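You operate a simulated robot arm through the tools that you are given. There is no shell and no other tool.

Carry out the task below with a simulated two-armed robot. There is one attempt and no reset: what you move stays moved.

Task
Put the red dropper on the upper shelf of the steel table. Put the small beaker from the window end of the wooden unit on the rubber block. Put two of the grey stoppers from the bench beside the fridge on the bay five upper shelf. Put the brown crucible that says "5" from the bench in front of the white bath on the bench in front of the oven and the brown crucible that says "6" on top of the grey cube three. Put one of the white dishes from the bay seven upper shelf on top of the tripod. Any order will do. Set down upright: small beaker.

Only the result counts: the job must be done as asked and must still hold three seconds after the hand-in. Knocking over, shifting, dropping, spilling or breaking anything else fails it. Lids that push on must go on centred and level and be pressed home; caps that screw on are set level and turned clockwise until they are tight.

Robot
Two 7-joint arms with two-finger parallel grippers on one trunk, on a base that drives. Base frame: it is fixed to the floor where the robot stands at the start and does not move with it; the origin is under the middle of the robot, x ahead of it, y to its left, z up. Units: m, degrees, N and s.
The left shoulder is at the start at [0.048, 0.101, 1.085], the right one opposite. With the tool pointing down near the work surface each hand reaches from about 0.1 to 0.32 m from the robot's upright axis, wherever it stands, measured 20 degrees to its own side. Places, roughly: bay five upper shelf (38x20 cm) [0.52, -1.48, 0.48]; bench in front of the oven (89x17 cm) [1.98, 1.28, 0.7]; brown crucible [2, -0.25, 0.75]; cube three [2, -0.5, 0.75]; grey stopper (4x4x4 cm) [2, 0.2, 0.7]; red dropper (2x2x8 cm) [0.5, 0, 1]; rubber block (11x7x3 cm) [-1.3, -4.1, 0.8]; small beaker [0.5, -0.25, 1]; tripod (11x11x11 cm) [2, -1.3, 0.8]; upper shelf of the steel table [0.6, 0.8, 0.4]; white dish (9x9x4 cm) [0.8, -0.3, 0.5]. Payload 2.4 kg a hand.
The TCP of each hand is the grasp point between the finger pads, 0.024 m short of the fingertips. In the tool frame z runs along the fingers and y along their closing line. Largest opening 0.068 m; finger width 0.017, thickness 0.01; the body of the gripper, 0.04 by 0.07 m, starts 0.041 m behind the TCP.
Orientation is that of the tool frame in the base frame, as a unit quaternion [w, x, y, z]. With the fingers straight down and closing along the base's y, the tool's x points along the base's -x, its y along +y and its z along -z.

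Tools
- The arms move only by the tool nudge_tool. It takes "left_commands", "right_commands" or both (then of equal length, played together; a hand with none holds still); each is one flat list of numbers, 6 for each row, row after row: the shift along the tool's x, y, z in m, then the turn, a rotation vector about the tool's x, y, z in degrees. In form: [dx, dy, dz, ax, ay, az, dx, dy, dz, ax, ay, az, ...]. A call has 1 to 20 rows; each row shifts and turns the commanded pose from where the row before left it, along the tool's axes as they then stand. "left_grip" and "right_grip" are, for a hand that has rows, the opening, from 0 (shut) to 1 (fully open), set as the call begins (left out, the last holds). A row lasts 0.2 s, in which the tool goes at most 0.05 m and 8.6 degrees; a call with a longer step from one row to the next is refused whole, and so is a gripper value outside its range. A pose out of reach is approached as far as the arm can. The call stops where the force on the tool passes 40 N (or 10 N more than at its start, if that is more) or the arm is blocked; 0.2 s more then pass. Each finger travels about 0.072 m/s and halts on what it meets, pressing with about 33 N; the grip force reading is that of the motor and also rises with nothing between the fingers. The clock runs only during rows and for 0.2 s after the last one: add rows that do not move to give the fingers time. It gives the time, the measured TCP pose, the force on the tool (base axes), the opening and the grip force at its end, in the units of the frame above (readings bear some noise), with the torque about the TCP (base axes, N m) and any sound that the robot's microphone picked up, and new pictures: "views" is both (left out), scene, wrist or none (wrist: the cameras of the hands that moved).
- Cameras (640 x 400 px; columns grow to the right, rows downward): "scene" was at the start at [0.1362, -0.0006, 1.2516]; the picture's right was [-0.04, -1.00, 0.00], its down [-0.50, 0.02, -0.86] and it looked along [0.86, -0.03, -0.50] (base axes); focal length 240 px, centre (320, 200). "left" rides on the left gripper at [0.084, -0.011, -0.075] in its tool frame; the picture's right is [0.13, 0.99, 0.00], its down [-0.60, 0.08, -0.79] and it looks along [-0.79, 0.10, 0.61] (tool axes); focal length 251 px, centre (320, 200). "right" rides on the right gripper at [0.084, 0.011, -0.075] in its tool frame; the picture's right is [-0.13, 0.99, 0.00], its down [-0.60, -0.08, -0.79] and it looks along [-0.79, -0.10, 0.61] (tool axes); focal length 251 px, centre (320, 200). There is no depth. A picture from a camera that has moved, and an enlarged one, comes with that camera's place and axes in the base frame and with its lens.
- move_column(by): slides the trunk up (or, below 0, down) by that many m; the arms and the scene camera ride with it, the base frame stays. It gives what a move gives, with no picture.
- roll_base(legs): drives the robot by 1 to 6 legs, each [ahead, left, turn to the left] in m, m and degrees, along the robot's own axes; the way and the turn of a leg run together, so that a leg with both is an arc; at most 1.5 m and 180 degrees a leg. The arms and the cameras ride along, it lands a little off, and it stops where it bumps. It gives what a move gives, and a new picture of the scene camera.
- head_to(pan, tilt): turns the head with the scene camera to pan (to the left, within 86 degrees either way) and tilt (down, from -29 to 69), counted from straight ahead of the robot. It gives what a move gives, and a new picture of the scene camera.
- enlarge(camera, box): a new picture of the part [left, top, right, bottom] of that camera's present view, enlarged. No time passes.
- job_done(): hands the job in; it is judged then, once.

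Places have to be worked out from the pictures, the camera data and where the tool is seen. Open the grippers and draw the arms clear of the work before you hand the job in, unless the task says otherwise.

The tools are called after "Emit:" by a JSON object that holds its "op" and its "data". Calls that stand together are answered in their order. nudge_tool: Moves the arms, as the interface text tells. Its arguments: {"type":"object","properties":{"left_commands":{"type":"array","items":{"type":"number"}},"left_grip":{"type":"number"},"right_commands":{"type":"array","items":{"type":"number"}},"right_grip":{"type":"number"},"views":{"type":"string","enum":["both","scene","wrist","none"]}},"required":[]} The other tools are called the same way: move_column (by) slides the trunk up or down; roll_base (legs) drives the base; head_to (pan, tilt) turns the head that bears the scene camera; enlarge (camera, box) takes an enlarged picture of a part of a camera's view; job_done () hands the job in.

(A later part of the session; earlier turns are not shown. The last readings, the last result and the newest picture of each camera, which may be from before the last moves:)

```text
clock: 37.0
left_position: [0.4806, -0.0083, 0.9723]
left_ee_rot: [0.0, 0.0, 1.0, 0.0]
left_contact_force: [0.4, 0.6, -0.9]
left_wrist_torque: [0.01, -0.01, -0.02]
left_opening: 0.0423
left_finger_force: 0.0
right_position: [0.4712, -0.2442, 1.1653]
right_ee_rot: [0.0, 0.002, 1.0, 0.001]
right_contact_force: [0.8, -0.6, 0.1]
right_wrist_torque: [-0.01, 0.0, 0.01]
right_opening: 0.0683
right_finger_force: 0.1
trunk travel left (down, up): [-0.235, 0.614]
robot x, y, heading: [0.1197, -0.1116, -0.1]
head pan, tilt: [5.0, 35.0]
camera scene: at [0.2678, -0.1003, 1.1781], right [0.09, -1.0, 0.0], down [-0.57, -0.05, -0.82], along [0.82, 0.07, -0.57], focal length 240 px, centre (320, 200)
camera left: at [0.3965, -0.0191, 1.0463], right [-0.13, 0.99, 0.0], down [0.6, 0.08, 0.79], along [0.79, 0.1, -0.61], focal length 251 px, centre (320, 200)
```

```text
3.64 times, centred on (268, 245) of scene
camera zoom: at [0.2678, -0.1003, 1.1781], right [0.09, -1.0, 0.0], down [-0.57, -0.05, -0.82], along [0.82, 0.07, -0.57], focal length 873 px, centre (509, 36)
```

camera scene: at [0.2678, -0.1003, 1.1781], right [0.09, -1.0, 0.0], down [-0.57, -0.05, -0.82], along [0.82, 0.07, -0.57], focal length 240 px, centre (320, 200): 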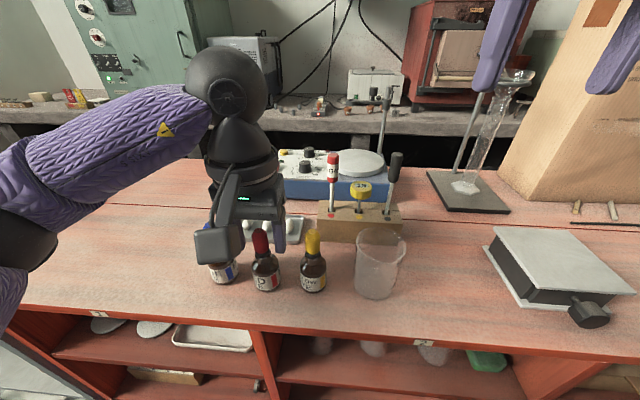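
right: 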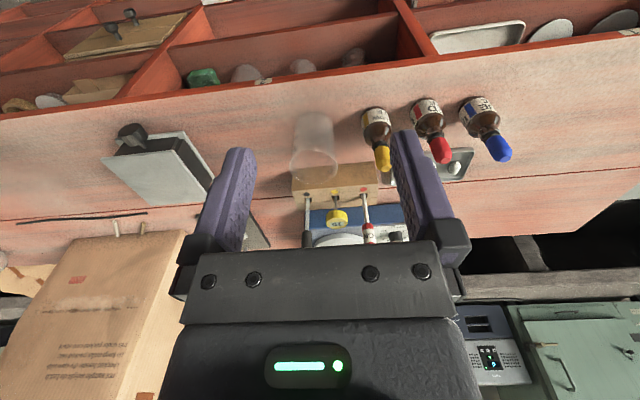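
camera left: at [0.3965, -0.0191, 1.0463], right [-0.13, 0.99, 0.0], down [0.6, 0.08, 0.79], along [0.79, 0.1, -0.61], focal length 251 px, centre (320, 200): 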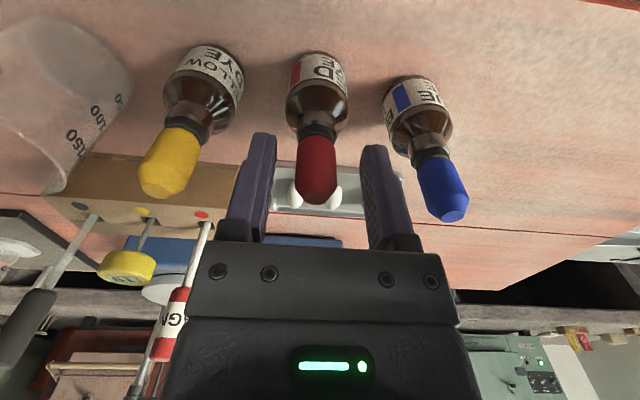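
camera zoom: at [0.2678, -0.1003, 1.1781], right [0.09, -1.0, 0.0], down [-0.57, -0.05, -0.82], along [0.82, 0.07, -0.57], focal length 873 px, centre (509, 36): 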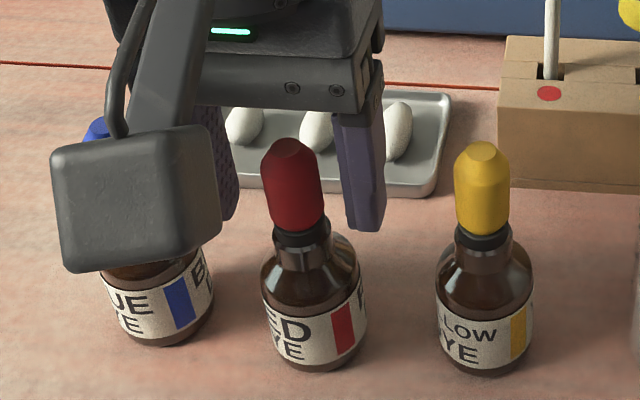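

The bulb is centred between the fingers within about 1.5 mm. I trim and close the left gripper on it.

Emit:
{"op": "nudge_tool", "data": {"left_commands": [-0.002, -0.0012, 0, 0, 0, 0, 0, 0, 0, 0, 0, 0], "views": "none"}}

Emit:
{"op": "nudge_tool", "data": {"left_commands": [0, 0, 0, 0, 0, 0, 0, 0, 0, 0, 0, 0, 0, 0, 0, 0, 0, 0, 0, 0, 0, 0, 0, 0], "left_grip": 0.0, "views": "both"}}

```text
clock: 37.6
left_position: [0.4816, -0.0097, 0.972]
left_ee_rot: [0.0, 0.0, 1.0, 0.0]
left_contact_force: [-0.3, -0.5, -0.6]
left_wrist_torque: [0.01, -0.02, 0.01]
left_opening: 0.0424
left_finger_force: 0.0
right_position: [0.4734, -0.2447, 1.1653]
right_ee_rot: [0.0, 0.001, 1.0, 0.001]
right_contact_force: [0.4, -0.8, 0.0]
right_wrist_torque: [-0.03, 0.01, -0.02]
right_opening: 0.0679
right_finger_force: 0.0
trunk travel left (down, up): [-0.235, 0.614]
robot x, y, heading: [0.1182, -0.1095, -0.2]
head pan, tilt: [5.0, 35.0]
```

```text
clock: 38.6
left_position: [0.483, -0.01, 0.9724]
left_ee_rot: [0.0, 0.0, 1.0, 0.0]
left_contact_force: [0.0, 0.1, -0.1]
left_wrist_torque: [0.02, 0.02, 0.02]
left_opening: 0.0177
left_finger_force: 6.2
right_position: [0.4716, -0.244, 1.1663]
right_ee_rot: [0.001, 0.002, 1.0, 0.001]
right_contact_force: [0.8, 0.1, 0.6]
right_wrist_torque: [0.02, 0.02, 0.0]
right_opening: 0.0678
right_finger_force: 0.0
trunk travel left (down, up): [-0.235, 0.614]
robot x, y, heading: [0.1213, -0.1086, -0.1]
head pan, tilt: [5.0, 35.0]
camera scene: at [0.2678, -0.1003, 1.1781], right [0.09, -1.0, 0.0], down [-0.57, -0.05, -0.82], along [0.82, 0.07, -0.57], focal length 240 px, centre (320, 200)
camera left: at [0.3984, -0.0207, 1.0463], right [-0.13, 0.99, 0.0], down [0.6, 0.08, 0.79], along [0.79, 0.1, -0.61], focal length 251 px, centre (320, 200)
```

scene: 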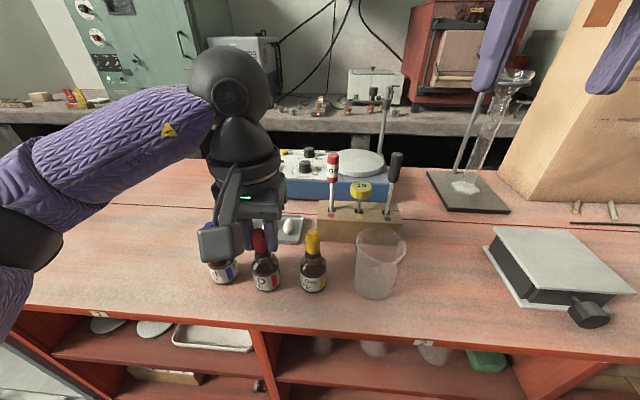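
left: 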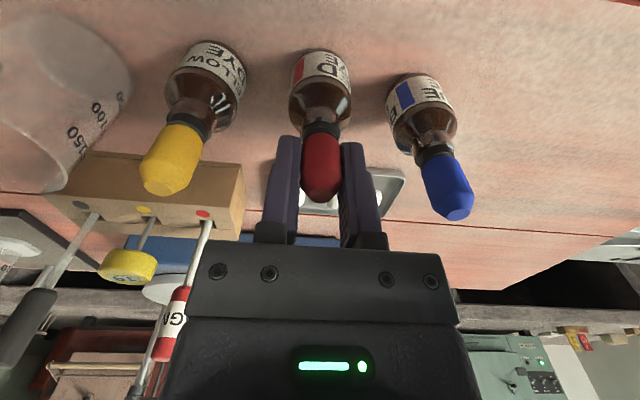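

The fingers stopped at 0.0177 m on the bulb. I lift slowly by 0.02 m and check that only the dropper rises.

Emit:
{"op": "nudge_tool", "data": {"left_commands": [0, 0, 0, 0, 0, 0, 0, 0, 0, 0, 0, 0, 0, 0, -0.005, 0, 0, 0, 0, 0, -0.005, 0, 0, 0, 0, 0, -0.005, 0, 0, 0, 0, 0, -0.005, 0, 0, 0, 0, 0, 0, 0, 0, 0], "views": "both"}}

Emit:
{"op": "enlarge", "data": {"camera": "left", "box": [240, 20, 400, 240]}}

```text
clock: 40.2
left_position: [0.4832, -0.0107, 0.992]
left_ee_rot: [-0.001, 0.0, 1.0, -0.001]
left_contact_force: [0.5, -0.2, 0.0]
left_wrist_torque: [0.0, 0.03, -0.05]
left_opening: 0.0176
left_finger_force: 5.7
right_position: [0.4711, -0.245, 1.1664]
right_ee_rot: [0.0, 0.001, 1.0, 0.001]
right_contact_force: [-0.4, -0.4, 0.0]
right_wrist_torque: [0.01, -0.02, 0.0]
right_opening: 0.068
right_finger_force: 0.1
trunk travel left (down, up): [-0.235, 0.614]
robot x, y, heading: [0.1217, -0.1096, 0.1]
head pan, tilt: [5.0, 35.0]
camera scene: at [0.2678, -0.1003, 1.1781], right [0.09, -1.0, 0.0], down [-0.57, -0.05, -0.82], along [0.82, 0.07, -0.57], focal length 240 px, centre (320, 200)
camera left: at [0.3986, -0.0216, 1.0663], right [-0.13, 0.99, 0.0], down [0.6, 0.08, 0.79], along [0.79, 0.1, -0.61], focal length 251 px, centre (320, 200)
```

scene: 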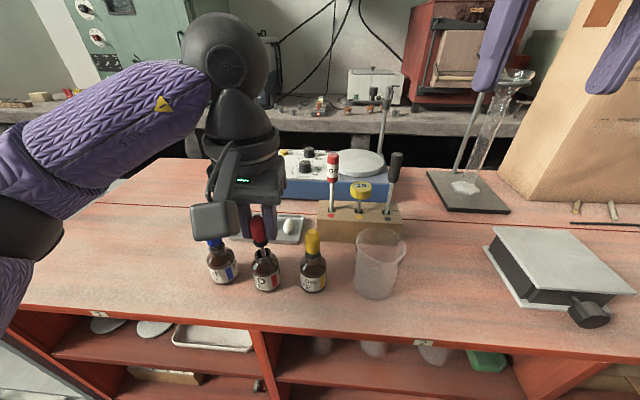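
left: 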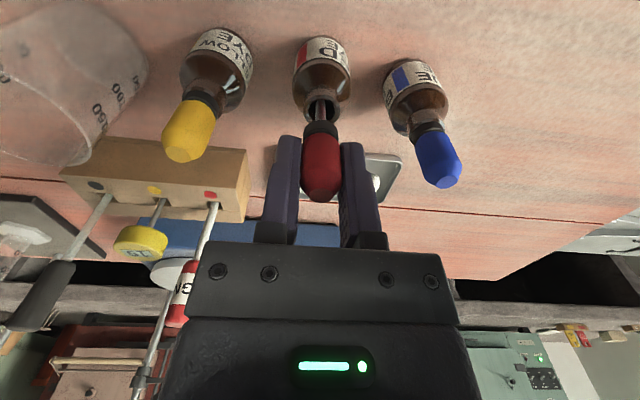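

```text
1.82 times, centred on (320, 130) of left
camera zoom: at [0.3986, -0.0216, 1.0663], right [-0.13, 0.99, 0.0], down [0.6, 0.08, 0.79], along [0.79, 0.1, -0.61], focal length 457 px, centre (320, 327)
```

zoom: 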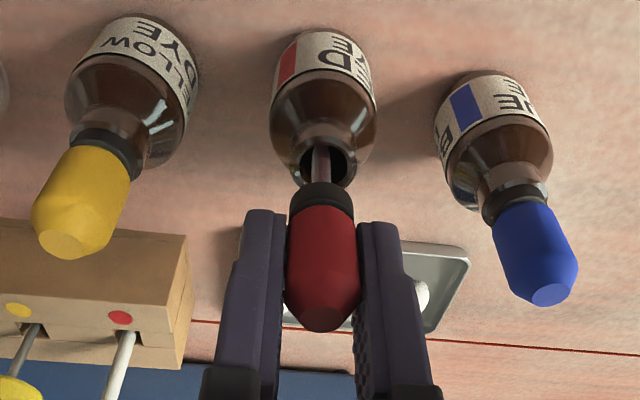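

The dropper with its black collar rises alone, the bottle stays put. I lift the rest of the way straight up.

Emit:
{"op": "nudge_tool", "data": {"left_commands": [0, 0, -0.01, 0, 0, 0, 0, 0, -0.01, 0, 0, 0, 0, 0, -0.01, 0, 0, 0, 0, 0, -0.01, 0, 0, 0, 0, 0, -0.015, 0, 0, 0, 0, 0, -0.02, 0, 0, 0, 0, 0, -0.02, 0, 0, 0, 0, 0, -0.02, 0, 0, 0], "views": "both"}}

```text
clock: 42.0
left_position: [0.4815, -0.0114, 1.1054]
left_ee_rot: [0.0, 0.0, 1.0, 0.001]
left_contact_force: [-0.4, -1.7, 0.6]
left_wrist_torque: [0.0, 0.01, 0.01]
left_opening: 0.0181
left_finger_force: 5.9
right_position: [0.4705, -0.2462, 1.1656]
right_ee_rot: [0.0, 0.002, 1.0, 0.0]
right_contact_force: [-0.1, -1.2, -0.4]
right_wrist_torque: [-0.02, -0.02, -0.01]
right_opening: 0.0681
right_finger_force: 0.1
trunk travel left (down, up): [-0.235, 0.614]
robot x, y, heading: [0.1191, -0.1109, -0.4]
head pan, tilt: [5.0, 35.0]
camera scene: at [0.2677, -0.1004, 1.1782], right [0.09, -1.0, 0.0], down [-0.57, -0.05, -0.82], along [0.82, 0.07, -0.57], focal length 240 px, centre (320, 200)
camera left: at [0.3981, -0.0223, 1.1802], right [-0.13, 0.99, 0.0], down [0.6, 0.08, 0.79], along [0.79, 0.1, -0.61], focal length 251 px, centre (320, 200)
```

scene: 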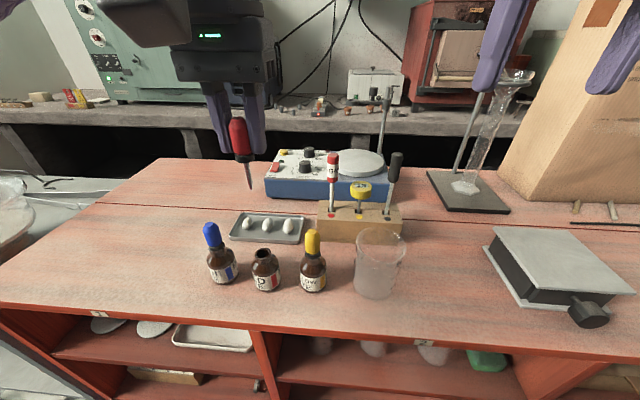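
left: 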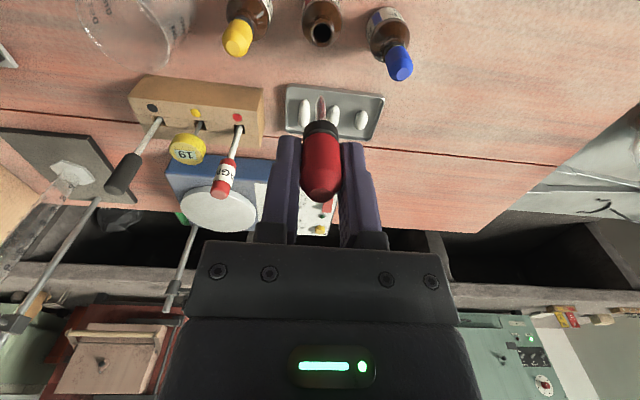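

The dropper is free of the bottle. I back away from the unit and drive left to face the steel table, then look at its shelf.

Emit:
{"op": "roll_base", "data": {"legs": [[-0.35, 0.0, 0.0], [0.0, 0.8, 0.0]]}}

Emit:
{"op": "head_to", "data": {"pan": 0, "tilt": 40}}

```text
clock: 48.1
left_position: [0.1397, 0.7813, 1.1054]
left_ee_rot: [0.0, 0.004, 1.0, 0.0]
left_contact_force: [-0.4, -0.8, -0.2]
left_wrist_torque: [0.05, 0.0, 0.0]
left_opening: 0.0181
left_finger_force: 6.1
right_position: [0.1283, 0.5475, 1.1668]
right_ee_rot: [0.001, 0.006, 1.0, 0.001]
right_contact_force: [-0.5, 0.4, -0.3]
right_wrist_torque: [0.0, 0.01, -0.01]
right_opening: 0.068
right_finger_force: 0.1
trunk travel left (down, up): [-0.235, 0.614]
robot x, y, heading: [-0.2252, 0.6859, -0.5]
head pan, tilt: [5.0, 35.0]
camera scene: at [-0.0748, 0.6943, 1.1781], right [0.08, -1.0, 0.0], down [-0.57, -0.05, -0.82], along [0.82, 0.07, -0.57], focal length 240 px, centre (320, 200)
```

scene: 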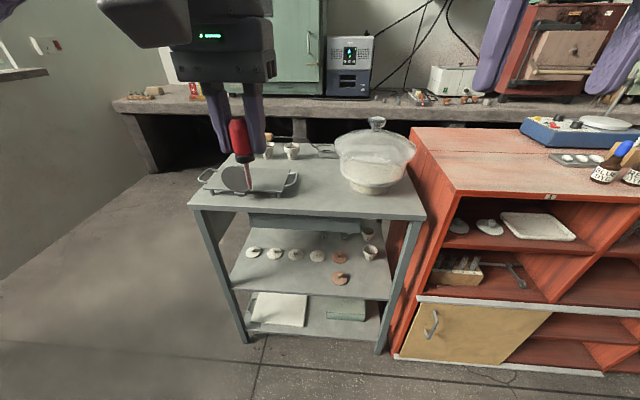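

```text
clock: 48.8
left_position: [0.1407, 0.7822, 1.1055]
left_ee_rot: [0.0, 0.003, 1.0, 0.0]
left_contact_force: [0.3, 0.0, -1.0]
left_wrist_torque: [-0.04, -0.02, 0.01]
left_opening: 0.0179
left_finger_force: 6.5
right_position: [0.1278, 0.5485, 1.1655]
right_ee_rot: [-0.001, 0.005, 1.0, 0.001]
right_contact_force: [-0.6, 0.4, -0.3]
right_wrist_torque: [0.04, 0.0, -0.03]
right_opening: 0.068
right_finger_force: 0.1
trunk travel left (down, up): [-0.235, 0.614]
robot x, y, heading: [-0.2223, 0.6856, -0.4]
head pan, tilt: [0.0, 40.0]
camera scene: at [-0.0776, 0.6866, 1.1706], right [-0.01, -1.0, 0.0], down [-0.64, 0.0, -0.77], along [0.77, -0.01, -0.64], focal length 240 px, centre (320, 200)
```

scene: 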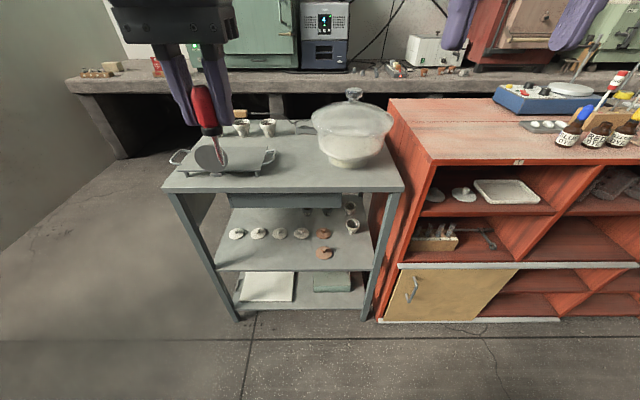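

The steel table's upper shelf is at z≈0.405, front edge x≈0.44, spanning y≈0.45–1.07; its front-left strip (x 0.45–0.58, y 0.72–1.05) is free. I pitch the left hand forward 70° so the dropper can be laid almost flat.

Emit:
{"op": "nudge_tool", "data": {"left_commands": [-0.012, 0, 0, 0, -7.78, 0, -0.0119, 0, 0.0016, 0, -7.78, 0, -0.0116, 0, 0.0032, 0, -7.78, 0, -0.011, 0, 0.0047, 0, -7.78, 0, -0.0103, 0, 0.0062, 0, -7.78, 0, -0.0093, 0, 0.0075, 0, -7.78, 0, -0.0082, 0, 0.0087, 0, -7.78, 0, -0.007, 0, 0.0098, 0, -7.78, 0, -0.0056, 0, 0.0106, 0, -7.78, 0], "views": "both"}}

```text
clock: 50.8
left_position: [0.2482, 0.7804, 1.1054]
left_ee_rot: [0.576, 0.003, 0.818, -0.002]
left_contact_force: [0.0, -0.9, -2.1]
left_wrist_torque: [0.02, -0.01, 0.01]
left_opening: 0.0178
left_finger_force: 5.4
right_position: [0.1287, 0.5479, 1.1651]
right_ee_rot: [0.0, 0.005, 1.0, 0.001]
right_contact_force: [0.4, 0.2, -0.7]
right_wrist_torque: [0.03, -0.01, 0.0]
right_opening: 0.0679
right_finger_force: 0.0
trunk travel left (down, up): [-0.235, 0.614]
robot x, y, heading: [-0.2239, 0.6883, -0.4]
head pan, tilt: [0.0, 40.0]
camera scene: at [-0.0775, 0.6866, 1.1706], right [-0.01, -1.0, 0.0], down [-0.64, 0.01, -0.77], along [0.77, -0.01, -0.64], focal length 240 px, centre (320, 200)
camera left: at [0.1486, 0.7708, 1.0513], right [-0.04, 0.99, -0.12], down [-0.54, 0.08, 0.84], along [0.84, 0.1, 0.53], focal length 251 px, centre (320, 200)
```

scene: 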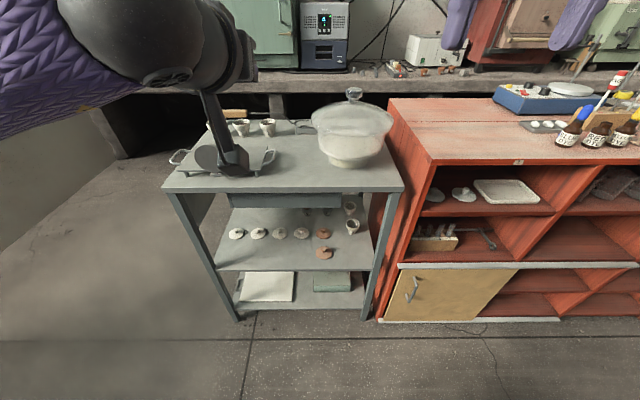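
left: 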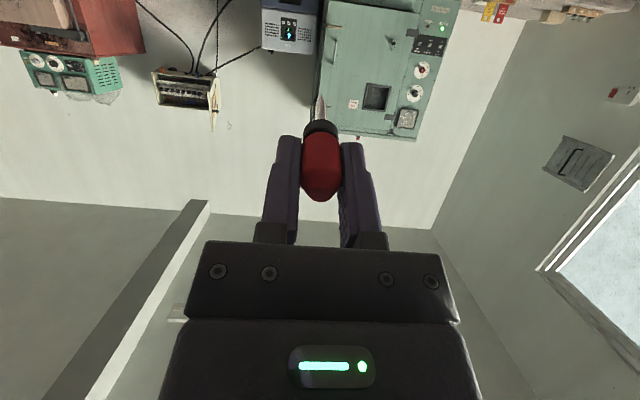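

Pitched to 70° as wanted. Now I lower the trunk fully and then the arm toward shelf height, still well in front of the table.

Emit:
{"op": "move_column", "data": {"by": -0.23}}

Emit:
{"op": "nudge_tool", "data": {"left_commands": [0.0376, 0, 0.0137, 0, 0, 0, 0.0376, 0, 0.0137, 0, 0, 0, 0.0376, 0, 0.0137, 0, 0, 0, 0.0376, 0, 0.0137, 0, 0, 0, 0.0376, 0, 0.0137, 0, 0, 0], "views": "both"}}

```text
clock: 53.2
left_position: [0.2482, 0.7811, 0.8765]
left_ee_rot: [0.574, 0.003, 0.819, -0.002]
left_contact_force: [0.7, -0.5, -0.9]
left_wrist_torque: [0.01, 0.03, -0.02]
left_opening: 0.0176
left_finger_force: 5.9
right_position: [0.1807, 0.5475, 0.8905]
right_ee_rot: [-0.073, 0.005, 0.997, 0.0]
right_contact_force: [-0.3, -0.2, 0.0]
right_wrist_torque: [0.02, 0.02, 0.02]
right_opening: 0.0681
right_finger_force: 0.0
trunk travel left (down, up): [-0.005, 0.844]
robot x, y, heading: [-0.2202, 0.6809, -0.7]
head pan, tilt: [0.0, 40.0]
```

```text
clock: 54.4
left_position: [0.2477, 0.777, 0.6772]
left_ee_rot: [0.575, 0.003, 0.818, -0.009]
left_contact_force: [0.2, 2.8, -1.7]
left_wrist_torque: [-0.07, -0.07, -0.22]
left_opening: 0.0176
left_finger_force: 6.0
right_position: [0.1793, 0.5494, 0.8917]
right_ee_rot: [-0.074, 0.006, 0.997, 0.0]
right_contact_force: [-1.5, 0.5, -0.2]
right_wrist_torque: [-0.02, -0.02, 0.05]
right_opening: 0.068
right_finger_force: 0.0
trunk travel left (down, up): [-0.005, 0.844]
robot x, y, heading: [-0.2249, 0.6866, -0.2]
head pan, tilt: [0.0, 40.0]
camera scene: at [-0.0036, 0.6871, 0.9327], right [-0.01, -1.0, 0.0], down [-0.64, 0.0, -0.77], along [0.77, -0.01, -0.64], focal length 240 px, centre (320, 200)
camera left: at [0.149, 0.7685, 0.623], right [-0.03, 0.99, -0.13], down [-0.54, 0.1, 0.84], along [0.84, 0.1, 0.53], focal length 251 px, centre (320, 200)
```

scene: 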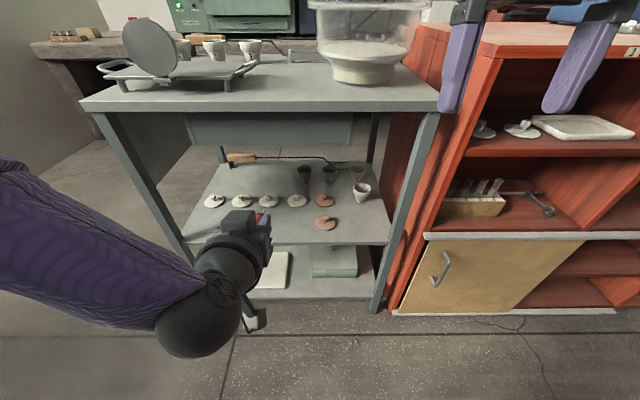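
left: 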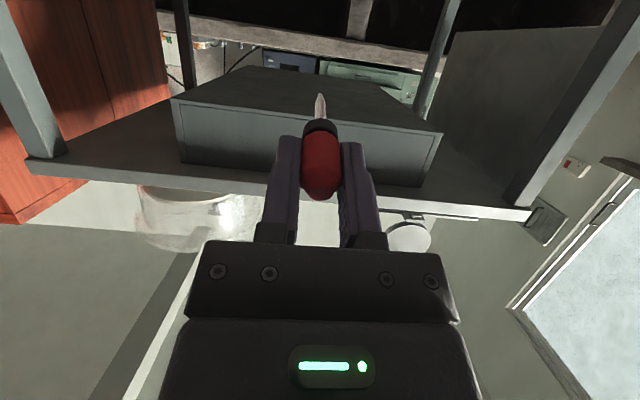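

The shelf edge works out at x=0.44, z=0.408. The elbow spreads to the left, so I look at it before driving in.

Emit:
{"op": "head_to", "data": {"pan": 45, "tilt": 40}}

Emit:
{"op": "head_to", "data": {"pan": 75, "tilt": 30}}

```text
clock: 55.5
left_position: [0.2478, 0.777, 0.6798]
left_ee_rot: [0.576, 0.002, 0.818, -0.009]
left_contact_force: [-0.6, 0.2, -0.5]
left_wrist_torque: [0.01, 0.02, -0.01]
left_opening: 0.0178
left_finger_force: 6.3
right_position: [0.1798, 0.5474, 0.891]
right_ee_rot: [-0.073, 0.005, 0.997, 0.0]
right_contact_force: [0.4, 0.0, 0.5]
right_wrist_torque: [0.01, 0.01, -0.02]
right_opening: 0.0682
right_finger_force: 0.0
trunk travel left (down, up): [-0.005, 0.844]
robot x, y, heading: [-0.2242, 0.6861, -0.5]
head pan, tilt: [45.0, 40.0]
camera scene: at [-0.0282, 0.7463, 0.9327], right [0.7, -0.71, 0.0], down [-0.46, -0.45, -0.77], along [0.55, 0.54, -0.64], focal length 240 px, centre (320, 200)
```

scene: 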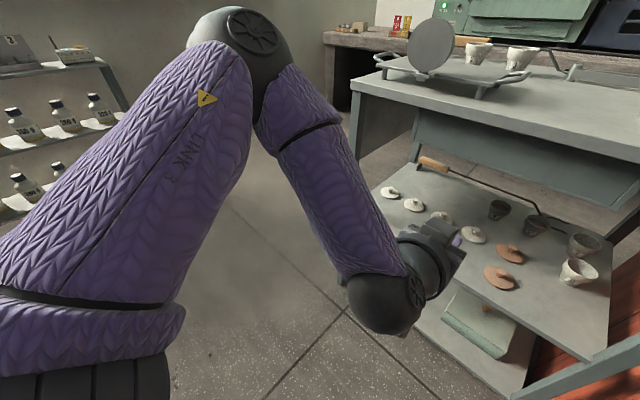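

```text
clock: 56.5
left_position: [0.2465, 0.7767, 0.6785]
left_ee_rot: [0.576, 0.003, 0.818, -0.01]
left_contact_force: [0.1, -0.6, 0.4]
left_wrist_torque: [0.0, -0.02, 0.02]
left_opening: 0.0175
left_finger_force: 6.3
right_position: [0.1798, 0.5468, 0.8907]
right_ee_rot: [-0.073, 0.005, 0.997, 0.0]
right_contact_force: [-0.4, -0.3, 0.1]
right_wrist_torque: [0.02, 0.02, -0.01]
right_opening: 0.0682
right_finger_force: 0.0
trunk travel left (down, up): [-0.005, 0.844]
robot x, y, heading: [-0.2243, 0.6834, -0.4]
head pan, tilt: [75.0, 30.0]
camera scene: at [-0.0646, 0.7738, 0.9481], right [0.96, -0.27, 0.0], down [-0.13, -0.48, -0.87], along [0.23, 0.83, -0.5], focal length 240 px, centre (320, 200)
```

scene: 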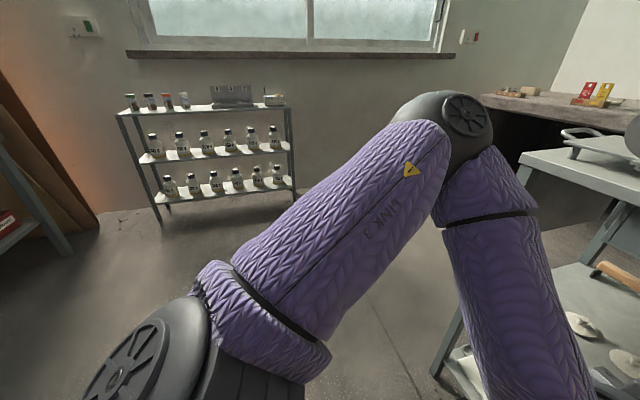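

The elbow is near [0.11, 0.97, 0.90], about 0.14 m behind the TCP in x, so driving in 0.24 m stays clear. I lower the hand to z≈0.49 and check the elbow again.

Emit:
{"op": "nudge_tool", "data": {"left_commands": [0.0357, 0, 0.013, 0, 0, 0, 0.0357, 0, 0.013, 0, 0, 0, 0.0357, 0, 0.013, 0, 0, 0, 0.0357, 0, 0.013, 0, 0, 0, 0.0357, 0, 0.013, 0, 0, 0, 0, 0, 0, 0, 0, 0], "views": "both"}}

Emit:
{"op": "head_to", "data": {"pan": 45, "tilt": 40}}

```text
clock: 57.9
left_position: [0.242, 0.6986, 0.5391]
left_ee_rot: [0.573, 0.001, 0.82, 0.0]
left_contact_force: [0.4, 0.5, 0.6]
left_wrist_torque: [0.01, 0.02, -0.02]
left_opening: 0.0177
left_finger_force: 5.8
left hand out of reach, approached as far as the arm can: row 1, 2, 3, 4, 5
right_position: [0.1795, 0.5469, 0.8924]
right_ee_rot: [-0.074, 0.005, 0.997, 0.0]
right_contact_force: [-0.4, -1.0, -0.2]
right_wrist_torque: [0.0, 0.02, -0.01]
right_opening: 0.068
right_finger_force: 0.2
trunk travel left (down, up): [-0.005, 0.844]
robot x, y, heading: [-0.2258, 0.6869, -0.5]
head pan, tilt: [75.0, 30.0]
camera scene: at [-0.0647, 0.7738, 0.9481], right [0.96, -0.27, 0.0], down [-0.13, -0.48, -0.87], along [0.23, 0.83, -0.5], focal length 240 px, centre (320, 200)
camera left: at [0.1432, 0.6888, 0.4849], right [-0.04, 0.99, -0.12], down [-0.54, 0.08, 0.84], along [0.84, 0.1, 0.53], focal length 251 px, centre (320, 200)
```

scene: 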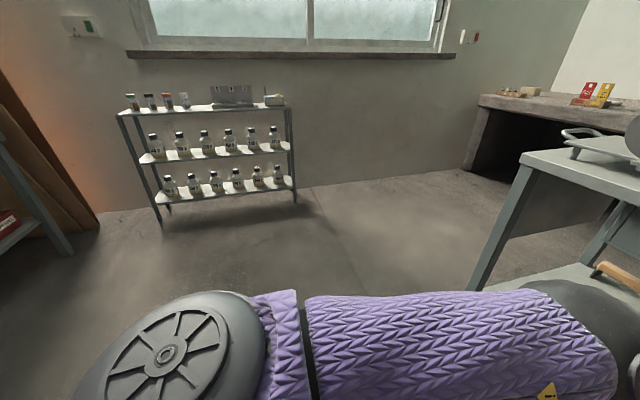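
left: 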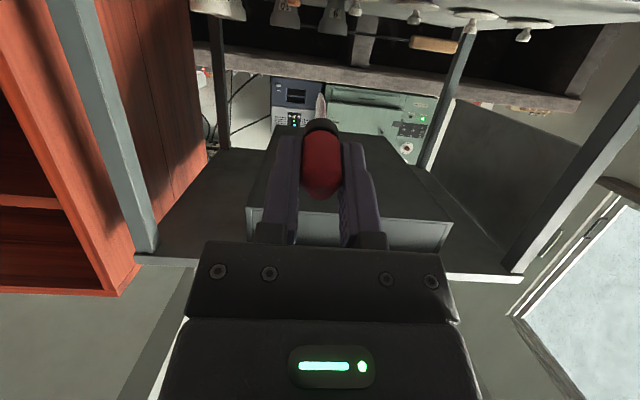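

```text
clock: 58.8
left_position: [0.2422, 0.6993, 0.5394]
left_ee_rot: [0.573, 0.001, 0.819, 0.0]
left_contact_force: [-0.2, -0.5, 0.3]
left_wrist_torque: [0.02, 0.0, 0.01]
left_opening: 0.0177
left_finger_force: 5.5
right_position: [0.1812, 0.5476, 0.8913]
right_ee_rot: [-0.073, 0.006, 0.997, 0.001]
right_contact_force: [-0.4, -0.5, 0.4]
right_wrist_torque: [-0.01, -0.03, 0.0]
right_opening: 0.0679
right_finger_force: 0.1
trunk travel left (down, up): [-0.005, 0.844]
robot x, y, heading: [-0.2243, 0.6865, -0.4]
head pan, tilt: [45.0, 40.0]
camera scene: at [-0.0283, 0.7463, 0.9327], right [0.7, -0.71, 0.0], down [-0.46, -0.45, -0.77], along [0.55, 0.54, -0.64], focal length 240 px, centre (320, 200)
```

scene: 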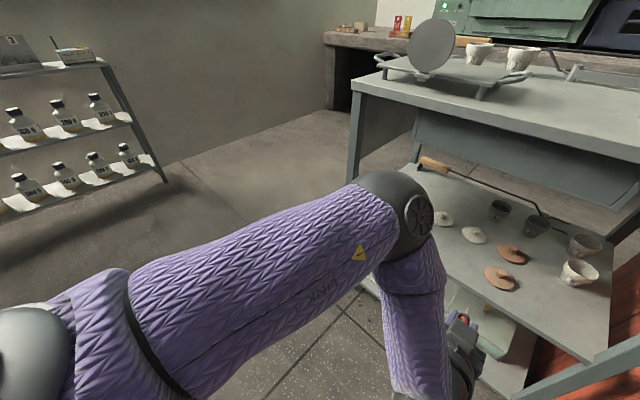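

The arm hit a joint limit and folded differently, short of the target. I extend the hand forward, where the shoulder geometry should be easier, and see how it answers.

Emit:
{"op": "nudge_tool", "data": {"left_commands": [-0.0103, 0, 0.0282, 0, 0, 0, -0.0103, 0, 0.0282, 0, 0, 0, -0.0103, 0, 0.0282, 0, 0, 0, 0, 0, 0, 0, 0, 0], "views": "scene"}}

```text
clock: 59.8
left_position: [0.3305, 0.6974, 0.5404]
left_ee_rot: [0.572, 0.001, 0.82, 0.0]
left_contact_force: [-0.6, 0.1, -0.3]
left_wrist_torque: [-0.04, 0.02, 0.01]
left_opening: 0.0175
left_finger_force: 6.4
right_position: [0.1801, 0.5476, 0.8912]
right_ee_rot: [-0.073, 0.005, 0.997, 0.001]
right_contact_force: [-0.1, -0.2, -0.6]
right_wrist_torque: [0.03, -0.03, -0.01]
right_opening: 0.0682
right_finger_force: 0.1
trunk travel left (down, up): [-0.005, 0.844]
robot x, y, heading: [-0.2234, 0.6856, -0.4]
head pan, tilt: [45.0, 40.0]
camera scene: at [-0.0282, 0.7463, 0.9327], right [0.7, -0.71, 0.0], down [-0.46, -0.45, -0.77], along [0.55, 0.54, -0.64], focal length 240 px, centre (320, 200)
```

scene: 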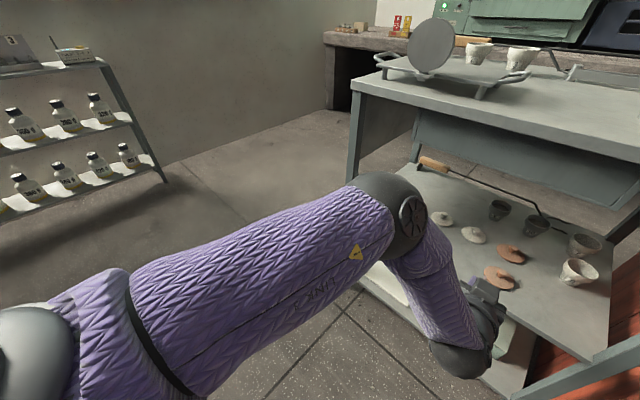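

The commanded pose followed the achieved one. I now try lowering 0.09 m here, still in front of the shelf edge.

Emit:
{"op": "nudge_tool", "data": {"left_commands": [0.0282, 0, 0.0103, 0, 0, 0, 0.0282, 0, 0.0103, 0, 0, 0, 0.0188, 0, 0.0068, 0, 0, 0, 0, 0, 0, 0, 0, 0], "views": "scene"}}

```text
clock: 60.8
left_position: [0.3377, 0.6594, 0.4856]
left_ee_rot: [0.572, 0.002, 0.82, 0.0]
left_contact_force: [-0.9, 0.5, -0.7]
left_wrist_torque: [0.01, 0.02, 0.01]
left_opening: 0.0178
left_finger_force: 5.9
left hand out of reach, approached as far as the arm can: row 1, 2, 3
right_position: [0.1792, 0.5472, 0.8916]
right_ee_rot: [-0.073, 0.005, 0.997, 0.001]
right_contact_force: [0.2, -0.6, -0.4]
right_wrist_torque: [0.02, -0.01, 0.02]
right_opening: 0.068
right_finger_force: 0.1
trunk travel left (down, up): [-0.005, 0.844]
robot x, y, heading: [-0.2238, 0.6828, -0.4]
head pan, tilt: [45.0, 40.0]
camera scene: at [-0.0282, 0.7462, 0.9327], right [0.7, -0.71, 0.0], down [-0.46, -0.45, -0.77], along [0.55, 0.54, -0.64], focal length 240 px, centre (320, 200)
```

scene: 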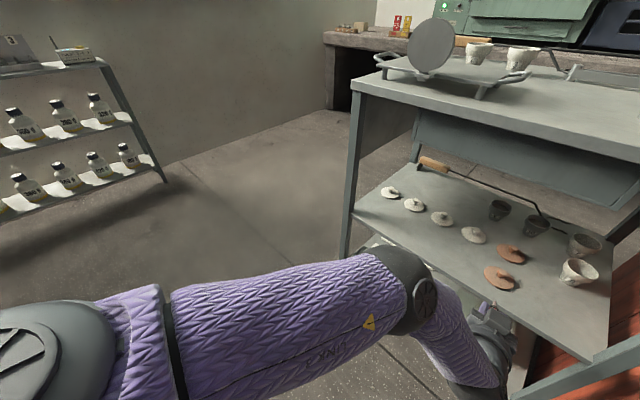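

The arm slides inward as it goes lower, so I shift the base 0.2 m left to keep the hand at y≈0.86, then extend forward over the free strip.

Emit:
{"op": "roll_base", "data": {"legs": [[0.0, 0.2, 0.4]]}}

Emit:
{"op": "nudge_tool", "data": {"left_commands": [-0.0103, 0, 0.0282, 0, 0, 0, -0.0103, 0, 0.0282, 0, 0, 0, -0.0068, 0, 0.0188, 0, 0, 0, 0, 0, 0, 0, 0, 0], "views": "both"}}

```text
clock: 62.4
left_position: [0.3383, 0.8632, 0.4858]
left_ee_rot: [0.572, 0.0, 0.82, 0.001]
left_contact_force: [0.0, 0.1, -0.5]
left_wrist_torque: [-0.01, 0.0, -0.02]
left_opening: 0.0177
left_finger_force: 5.2
right_position: [0.1832, 0.7505, 0.8924]
right_ee_rot: [-0.073, 0.004, 0.997, 0.001]
right_contact_force: [-0.5, 0.6, 0.4]
right_wrist_torque: [0.0, 0.02, -0.02]
right_opening: 0.068
right_finger_force: 0.0
trunk travel left (down, up): [-0.005, 0.844]
robot x, y, heading: [-0.2205, 0.8868, -0.6]
head pan, tilt: [45.0, 40.0]
camera scene: at [-0.0272, 0.9483, 0.9327], right [0.7, -0.71, 0.0], down [-0.46, -0.45, -0.77], along [0.54, 0.54, -0.64], focal length 240 px, centre (320, 200)
```

scene: 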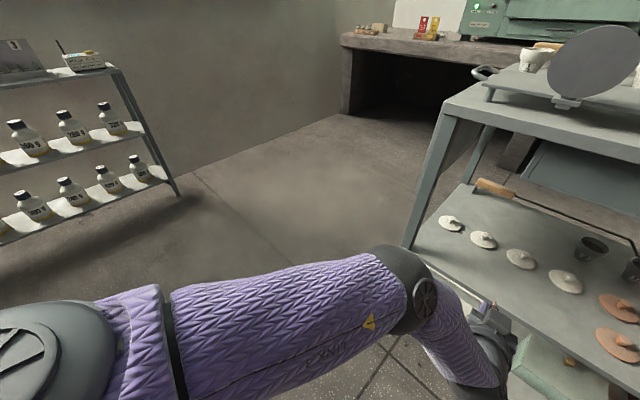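

```text
clock: 63.4
left_position: [0.4054, 0.8664, 0.4987]
left_ee_rot: [0.571, -0.001, 0.821, 0.001]
left_contact_force: [-0.7, 0.0, 0.0]
left_wrist_torque: [-0.02, 0.03, -0.01]
left_opening: 0.0179
left_finger_force: 6.4
left hand out of reach, approached as far as the arm can: row 3
right_position: [0.1822, 0.7505, 0.8914]
right_ee_rot: [-0.073, 0.003, 0.997, 0.001]
right_contact_force: [0.6, 0.5, -0.2]
right_wrist_torque: [-0.01, 0.01, 0.03]
right_opening: 0.0681
right_finger_force: 0.0
trunk travel left (down, up): [-0.005, 0.844]
robot x, y, heading: [-0.2198, 0.886, -0.3]
head pan, tilt: [45.0, 40.0]
camera scene: at [-0.0272, 0.9483, 0.9327], right [0.7, -0.71, 0.0], down [-0.46, -0.45, -0.77], along [0.54, 0.54, -0.64], focal length 240 px, centre (320, 200)
camera left: at [0.3066, 0.8562, 0.4451], right [-0.05, 0.99, -0.12], down [-0.54, 0.08, 0.84], along [0.84, 0.1, 0.53], focal length 251 px, centre (320, 200)
```

scene: 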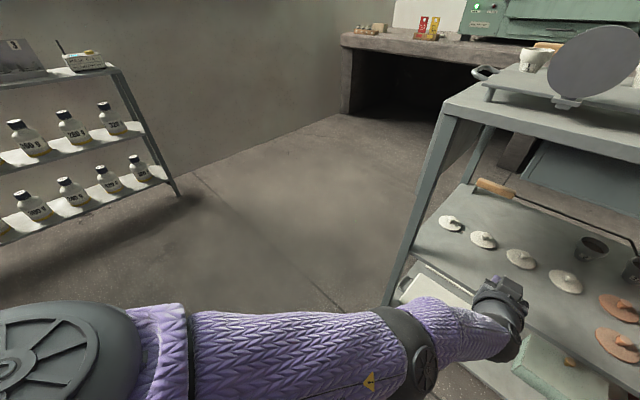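
left: 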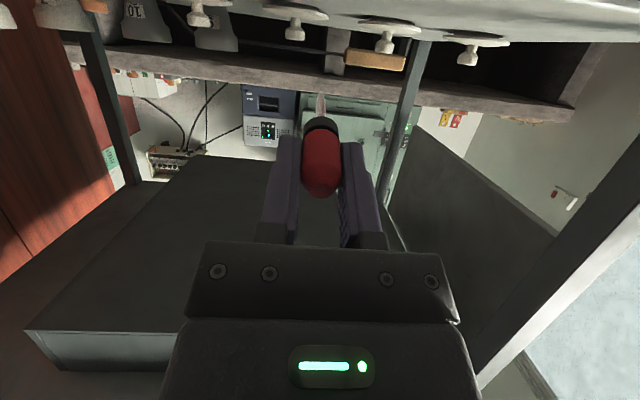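

The arm is near full stretch at 70° pitch. I reduce the pitch to 50° while drawing back 0.03 m, which raises the wrist and gives room to lower the hand.

Emit:
{"op": "nudge_tool", "data": {"left_commands": [0.0034, 0, -0.0094, 0, 6.67, 0, 0.0045, 0, -0.0089, 0, 6.67, 0, 0.0055, 0, -0.0084, 0, 6.67, 0, 0, 0, 0, 0, 0, 0], "views": "wrist"}}

Emit:
{"op": "head_to", "data": {"pan": 10, "tilt": 45}}

```text
clock: 64.4
left_position: [0.3753, 0.8662, 0.4999]
left_ee_rot: [0.42, -0.001, 0.908, 0.001]
left_contact_force: [0.3, -0.8, -1.2]
left_wrist_torque: [-0.01, 0.01, 0.04]
left_opening: 0.0178
left_finger_force: 6.4
right_position: [0.1818, 0.7501, 0.8902]
right_ee_rot: [-0.073, 0.004, 0.997, 0.001]
right_contact_force: [0.2, -0.2, 0.3]
right_wrist_torque: [0.02, -0.02, 0.01]
right_opening: 0.0677
right_finger_force: 0.0
trunk travel left (down, up): [-0.005, 0.844]
robot x, y, heading: [-0.2196, 0.8849, -0.2]
head pan, tilt: [45.0, 40.0]
camera left: at [0.2641, 0.856, 0.4828], right [-0.09, 0.99, -0.1], down [-0.21, 0.08, 0.97], along [0.97, 0.1, 0.21], focal length 251 px, centre (320, 200)
```

left: 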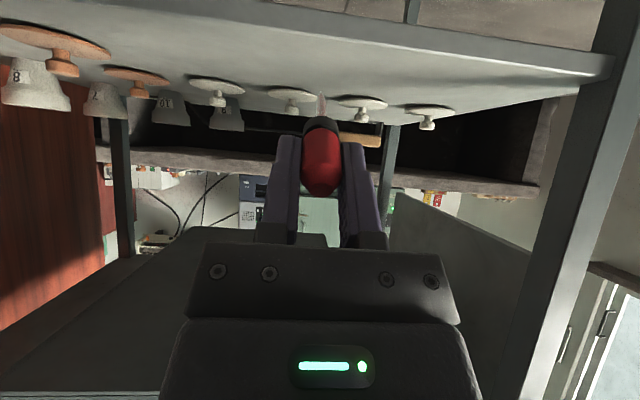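

```text
clock: 65.4
left_position: [0.3762, 0.8665, 0.4992]
left_ee_rot: [0.421, -0.001, 0.907, 0.001]
left_contact_force: [-0.8, 0.3, 0.1]
left_wrist_torque: [0.0, 0.02, 0.01]
left_opening: 0.0176
left_finger_force: 6.5
right_position: [0.1821, 0.7502, 0.8911]
right_ee_rot: [-0.073, 0.004, 0.997, 0.001]
right_contact_force: [-0.2, 0.6, 0.1]
right_wrist_torque: [-0.01, 0.02, 0.01]
right_opening: 0.0681
right_finger_force: 0.1
trunk travel left (down, up): [-0.005, 0.844]
robot x, y, heading: [-0.2204, 0.8876, -0.1]
head pan, tilt: [10.0, 45.0]
camera scene: at [-0.0074, 0.9023, 0.9254], right [0.17, -0.99, 0.0], down [-0.7, -0.12, -0.71], along [0.7, 0.12, -0.71], focal length 240 px, centre (320, 200)
```

scene: 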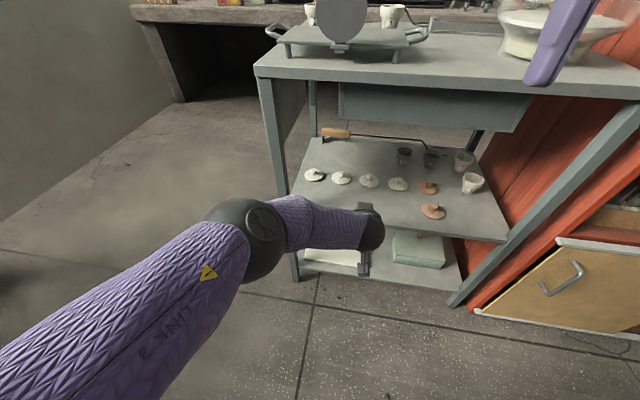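

The free strip in front of the lids is confirmed. I drive ahead 0.115 m so the dropper's tip hangs over the shelf.

Emit:
{"op": "roll_base", "data": {"legs": [[0.115, 0.0, 0.0]]}}

Emit:
{"op": "enlarge", "data": {"camera": "left", "box": [0, 0, 640, 400]}}

```text
clock: 66.7
left_position: [0.4906, 0.8654, 0.4987]
left_ee_rot: [0.421, 0.0, 0.907, 0.001]
left_contact_force: [0.1, 0.2, 0.4]
left_wrist_torque: [0.03, 0.02, 0.03]
left_opening: 0.0176
left_finger_force: 5.7
right_position: [0.2966, 0.7514, 0.891]
right_ee_rot: [-0.073, 0.003, 0.997, 0.001]
right_contact_force: [-0.6, 0.5, 0.3]
right_wrist_torque: [0.01, -0.04, 0.01]
right_opening: 0.0679
right_finger_force: 0.0
trunk travel left (down, up): [-0.005, 0.844]
robot x, y, heading: [-0.1029, 0.8854, -0.2]
head pan, tilt: [10.0, 45.0]
camera scene: at [0.1074, 0.9019, 0.9255], right [0.17, -0.99, 0.0], down [-0.7, -0.12, -0.71], along [0.7, 0.12, -0.71], focal length 240 px, centre (320, 200)
```

scene: 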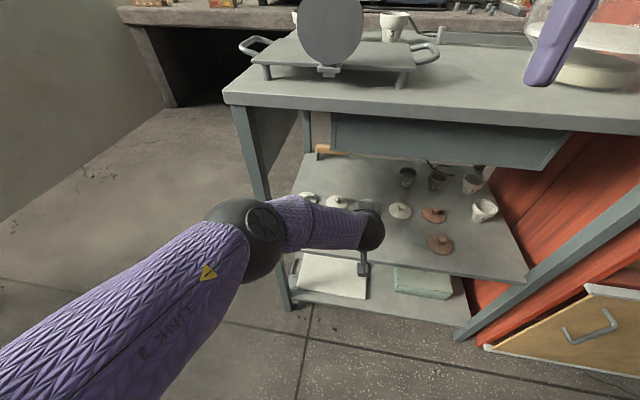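

```text
1.00 times, centred on (320, 200) of left (not enlarged: the box is as wide or as high as the picture)
camera zoom: at [0.3791, 0.8557, 0.4826], right [-0.09, 0.99, -0.1], down [-0.22, 0.08, 0.97], along [0.97, 0.1, 0.21], focal length 251 px, centre (320, 200)
```

zoom: 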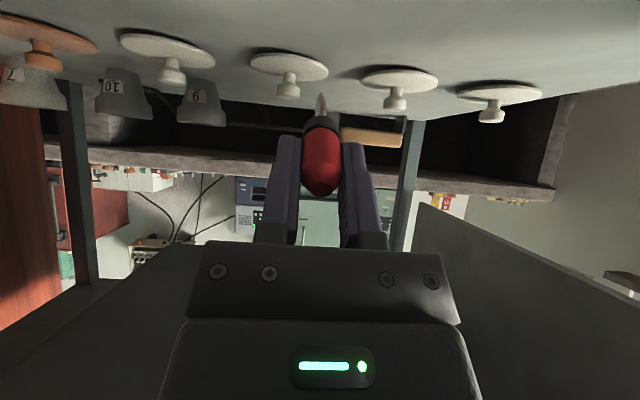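

The dropper's tip is at about [0.544, 0.866, 0.454] with lids 0.09 m further in. I lower by 0.036 m.

Emit:
{"op": "nudge_tool", "data": {"left_commands": [0.00766, 0, 0.00643, 0, 0, 0, 0.00766, 0, 0.00643, 0, 0, 0, 0.00766, 0, 0.00643, 0, 0, 0, 0.0046, 0, 0.00386, 0, 0, 0, 0, 0, 0, 0, 0, 0], "views": "both"}}

```text
clock: 67.9
left_position: [0.4902, 0.866, 0.4643]
left_ee_rot: [0.421, 0.0, 0.907, 0.001]
left_contact_force: [-0.9, 0.6, 3.9]
left_wrist_torque: [-0.01, -0.17, 0.01]
left_opening: 0.0179
left_finger_force: 6.0
right_position: [0.2961, 0.7491, 0.8913]
right_ee_rot: [-0.072, 0.003, 0.997, 0.001]
right_contact_force: [0.2, 1.1, 0.6]
right_wrist_torque: [-0.02, 0.02, -0.01]
right_opening: 0.068
right_finger_force: 0.1
trunk travel left (down, up): [-0.005, 0.844]
robot x, y, heading: [-0.1048, 0.886, -0.3]
head pan, tilt: [10.0, 45.0]
camera scene: at [0.1071, 0.9019, 0.9255], right [0.17, -0.99, 0.0], down [-0.7, -0.12, -0.71], along [0.7, 0.12, -0.71], focal length 240 px, centre (320, 200)
camera left: at [0.3787, 0.856, 0.447], right [-0.09, 0.99, -0.1], down [-0.22, 0.08, 0.97], along [0.97, 0.1, 0.21], focal length 251 px, centre (320, 200)
```

scene: 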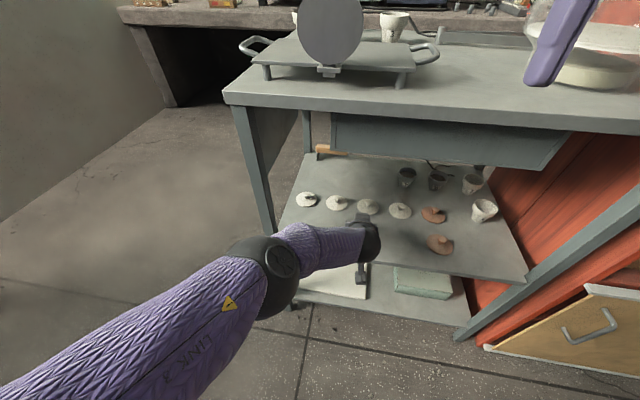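
left: 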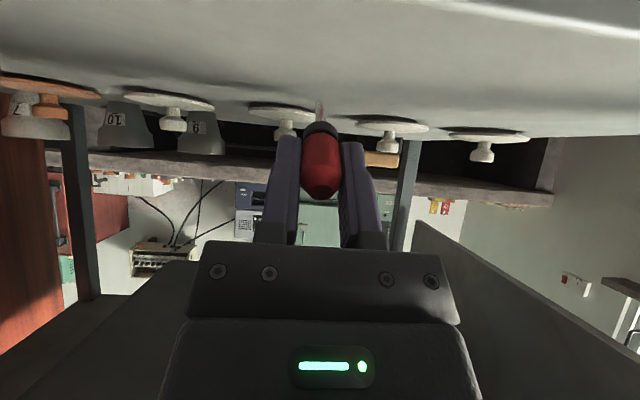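

A 4 N upward force shows the tip touches the shelf (z≈0.415). I lift a few mm and flatten the pitch to about 64° around the tip.

Emit:
{"op": "nudge_tool", "data": {"left_commands": [-0.0031, 0, -0.0026, 0, 0, 0, 0.0085, 0, 0.0008, 0, -7, 0, 0.0089, 0, 0.0002, 0, -7, 0, 0, 0, 0, 0, 0, 0], "views": "both"}}

```text
clock: 68.9
left_position: [0.4811, 0.8659, 0.4524]
left_ee_rot: [0.528, 0.0, 0.849, 0.001]
left_contact_force: [0.6, -0.1, -0.8]
left_wrist_torque: [-0.02, 0.02, 0.0]
left_opening: 0.0179
left_finger_force: 5.9
right_position: [0.2969, 0.749, 0.8907]
right_ee_rot: [-0.073, 0.004, 0.997, 0.002]
right_contact_force: [0.5, -0.4, 0.2]
right_wrist_torque: [0.02, -0.01, 0.01]
right_opening: 0.0679
right_finger_force: 0.1
trunk travel left (down, up): [-0.005, 0.844]
robot x, y, heading: [-0.1058, 0.8842, -0.0]
head pan, tilt: [10.0, 45.0]
camera scene: at [0.1075, 0.9019, 0.9254], right [0.17, -0.99, 0.0], down [-0.7, -0.12, -0.71], along [0.7, 0.12, -0.71], focal length 240 px, centre (320, 200)
camera left: at [0.3768, 0.8552, 0.4097], right [-0.06, 0.99, -0.11], down [-0.45, 0.08, 0.89], along [0.89, 0.1, 0.44], focal length 251 px, centre (320, 200)
```

scene: 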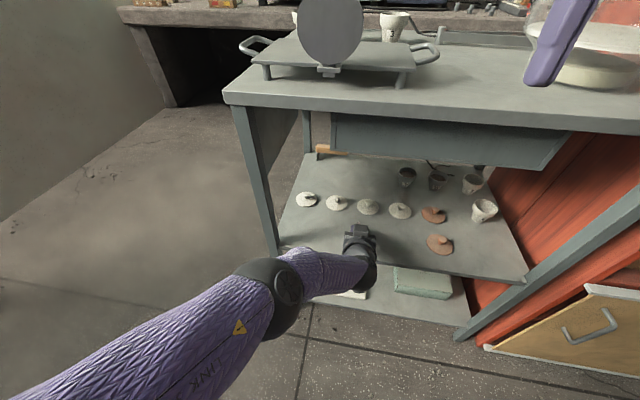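
left: 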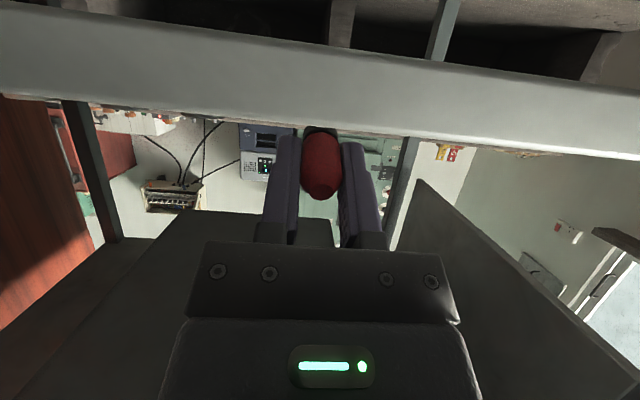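

That worked and the hand is still in reach. I flatten two more steps to about 76°.

Emit:
{"op": "nudge_tool", "data": {"left_commands": [0.0076, 0, 0.0004, 0, -6, 0, 0.0076, 0, 0.0004, 0, -6, 0, 0, 0, 0, 0, 0, 0], "views": "both"}}

```text
clock: 69.7
left_position: [0.4878, 0.8634, 0.4665]
left_ee_rot: [0.585, -0.008, 0.811, 0.012]
left_contact_force: [-0.5, 0.1, 0.3]
left_wrist_torque: [0.01, -0.01, -0.03]
left_opening: 0.0175
left_finger_force: 5.9
left hand out of reach, approached as far as the arm can: row 1, 2
right_position: [0.2969, 0.75, 0.8912]
right_ee_rot: [-0.074, 0.004, 0.997, 0.001]
right_contact_force: [0.3, -0.2, 0.3]
right_wrist_torque: [0.03, 0.01, -0.03]
right_opening: 0.0678
right_finger_force: 0.1
trunk travel left (down, up): [-0.005, 0.844]
robot x, y, heading: [-0.1082, 0.8861, -0.2]
head pan, tilt: [10.0, 45.0]
camera scene: at [0.1074, 0.9019, 0.9254], right [0.17, -0.99, 0.0], down [-0.7, -0.12, -0.71], along [0.7, 0.12, -0.71], focal length 240 px, centre (320, 200)
camera left: at [0.391, 0.8504, 0.4092], right [-0.07, 0.99, -0.11], down [-0.56, 0.05, 0.83], along [0.82, 0.12, 0.55], focal length 251 px, centre (320, 200)
```

scene: 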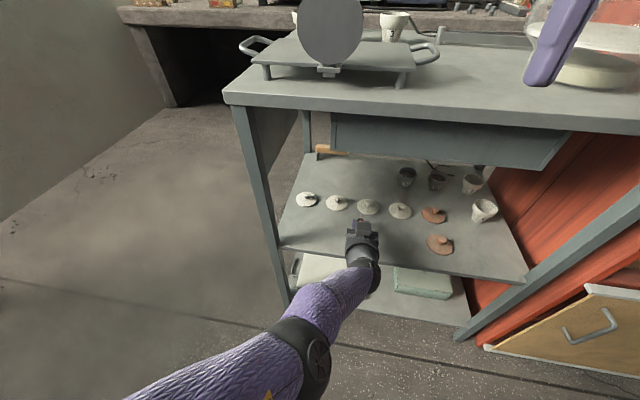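
left: 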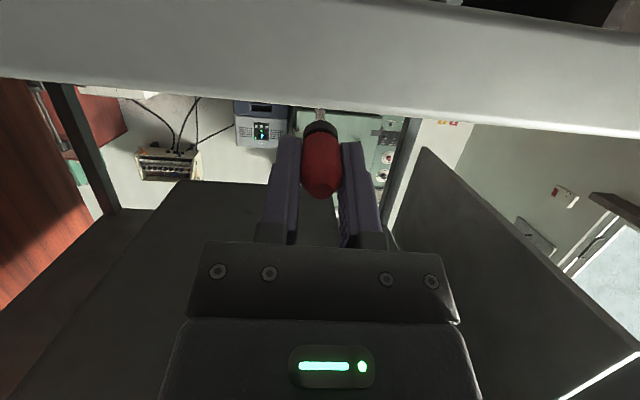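

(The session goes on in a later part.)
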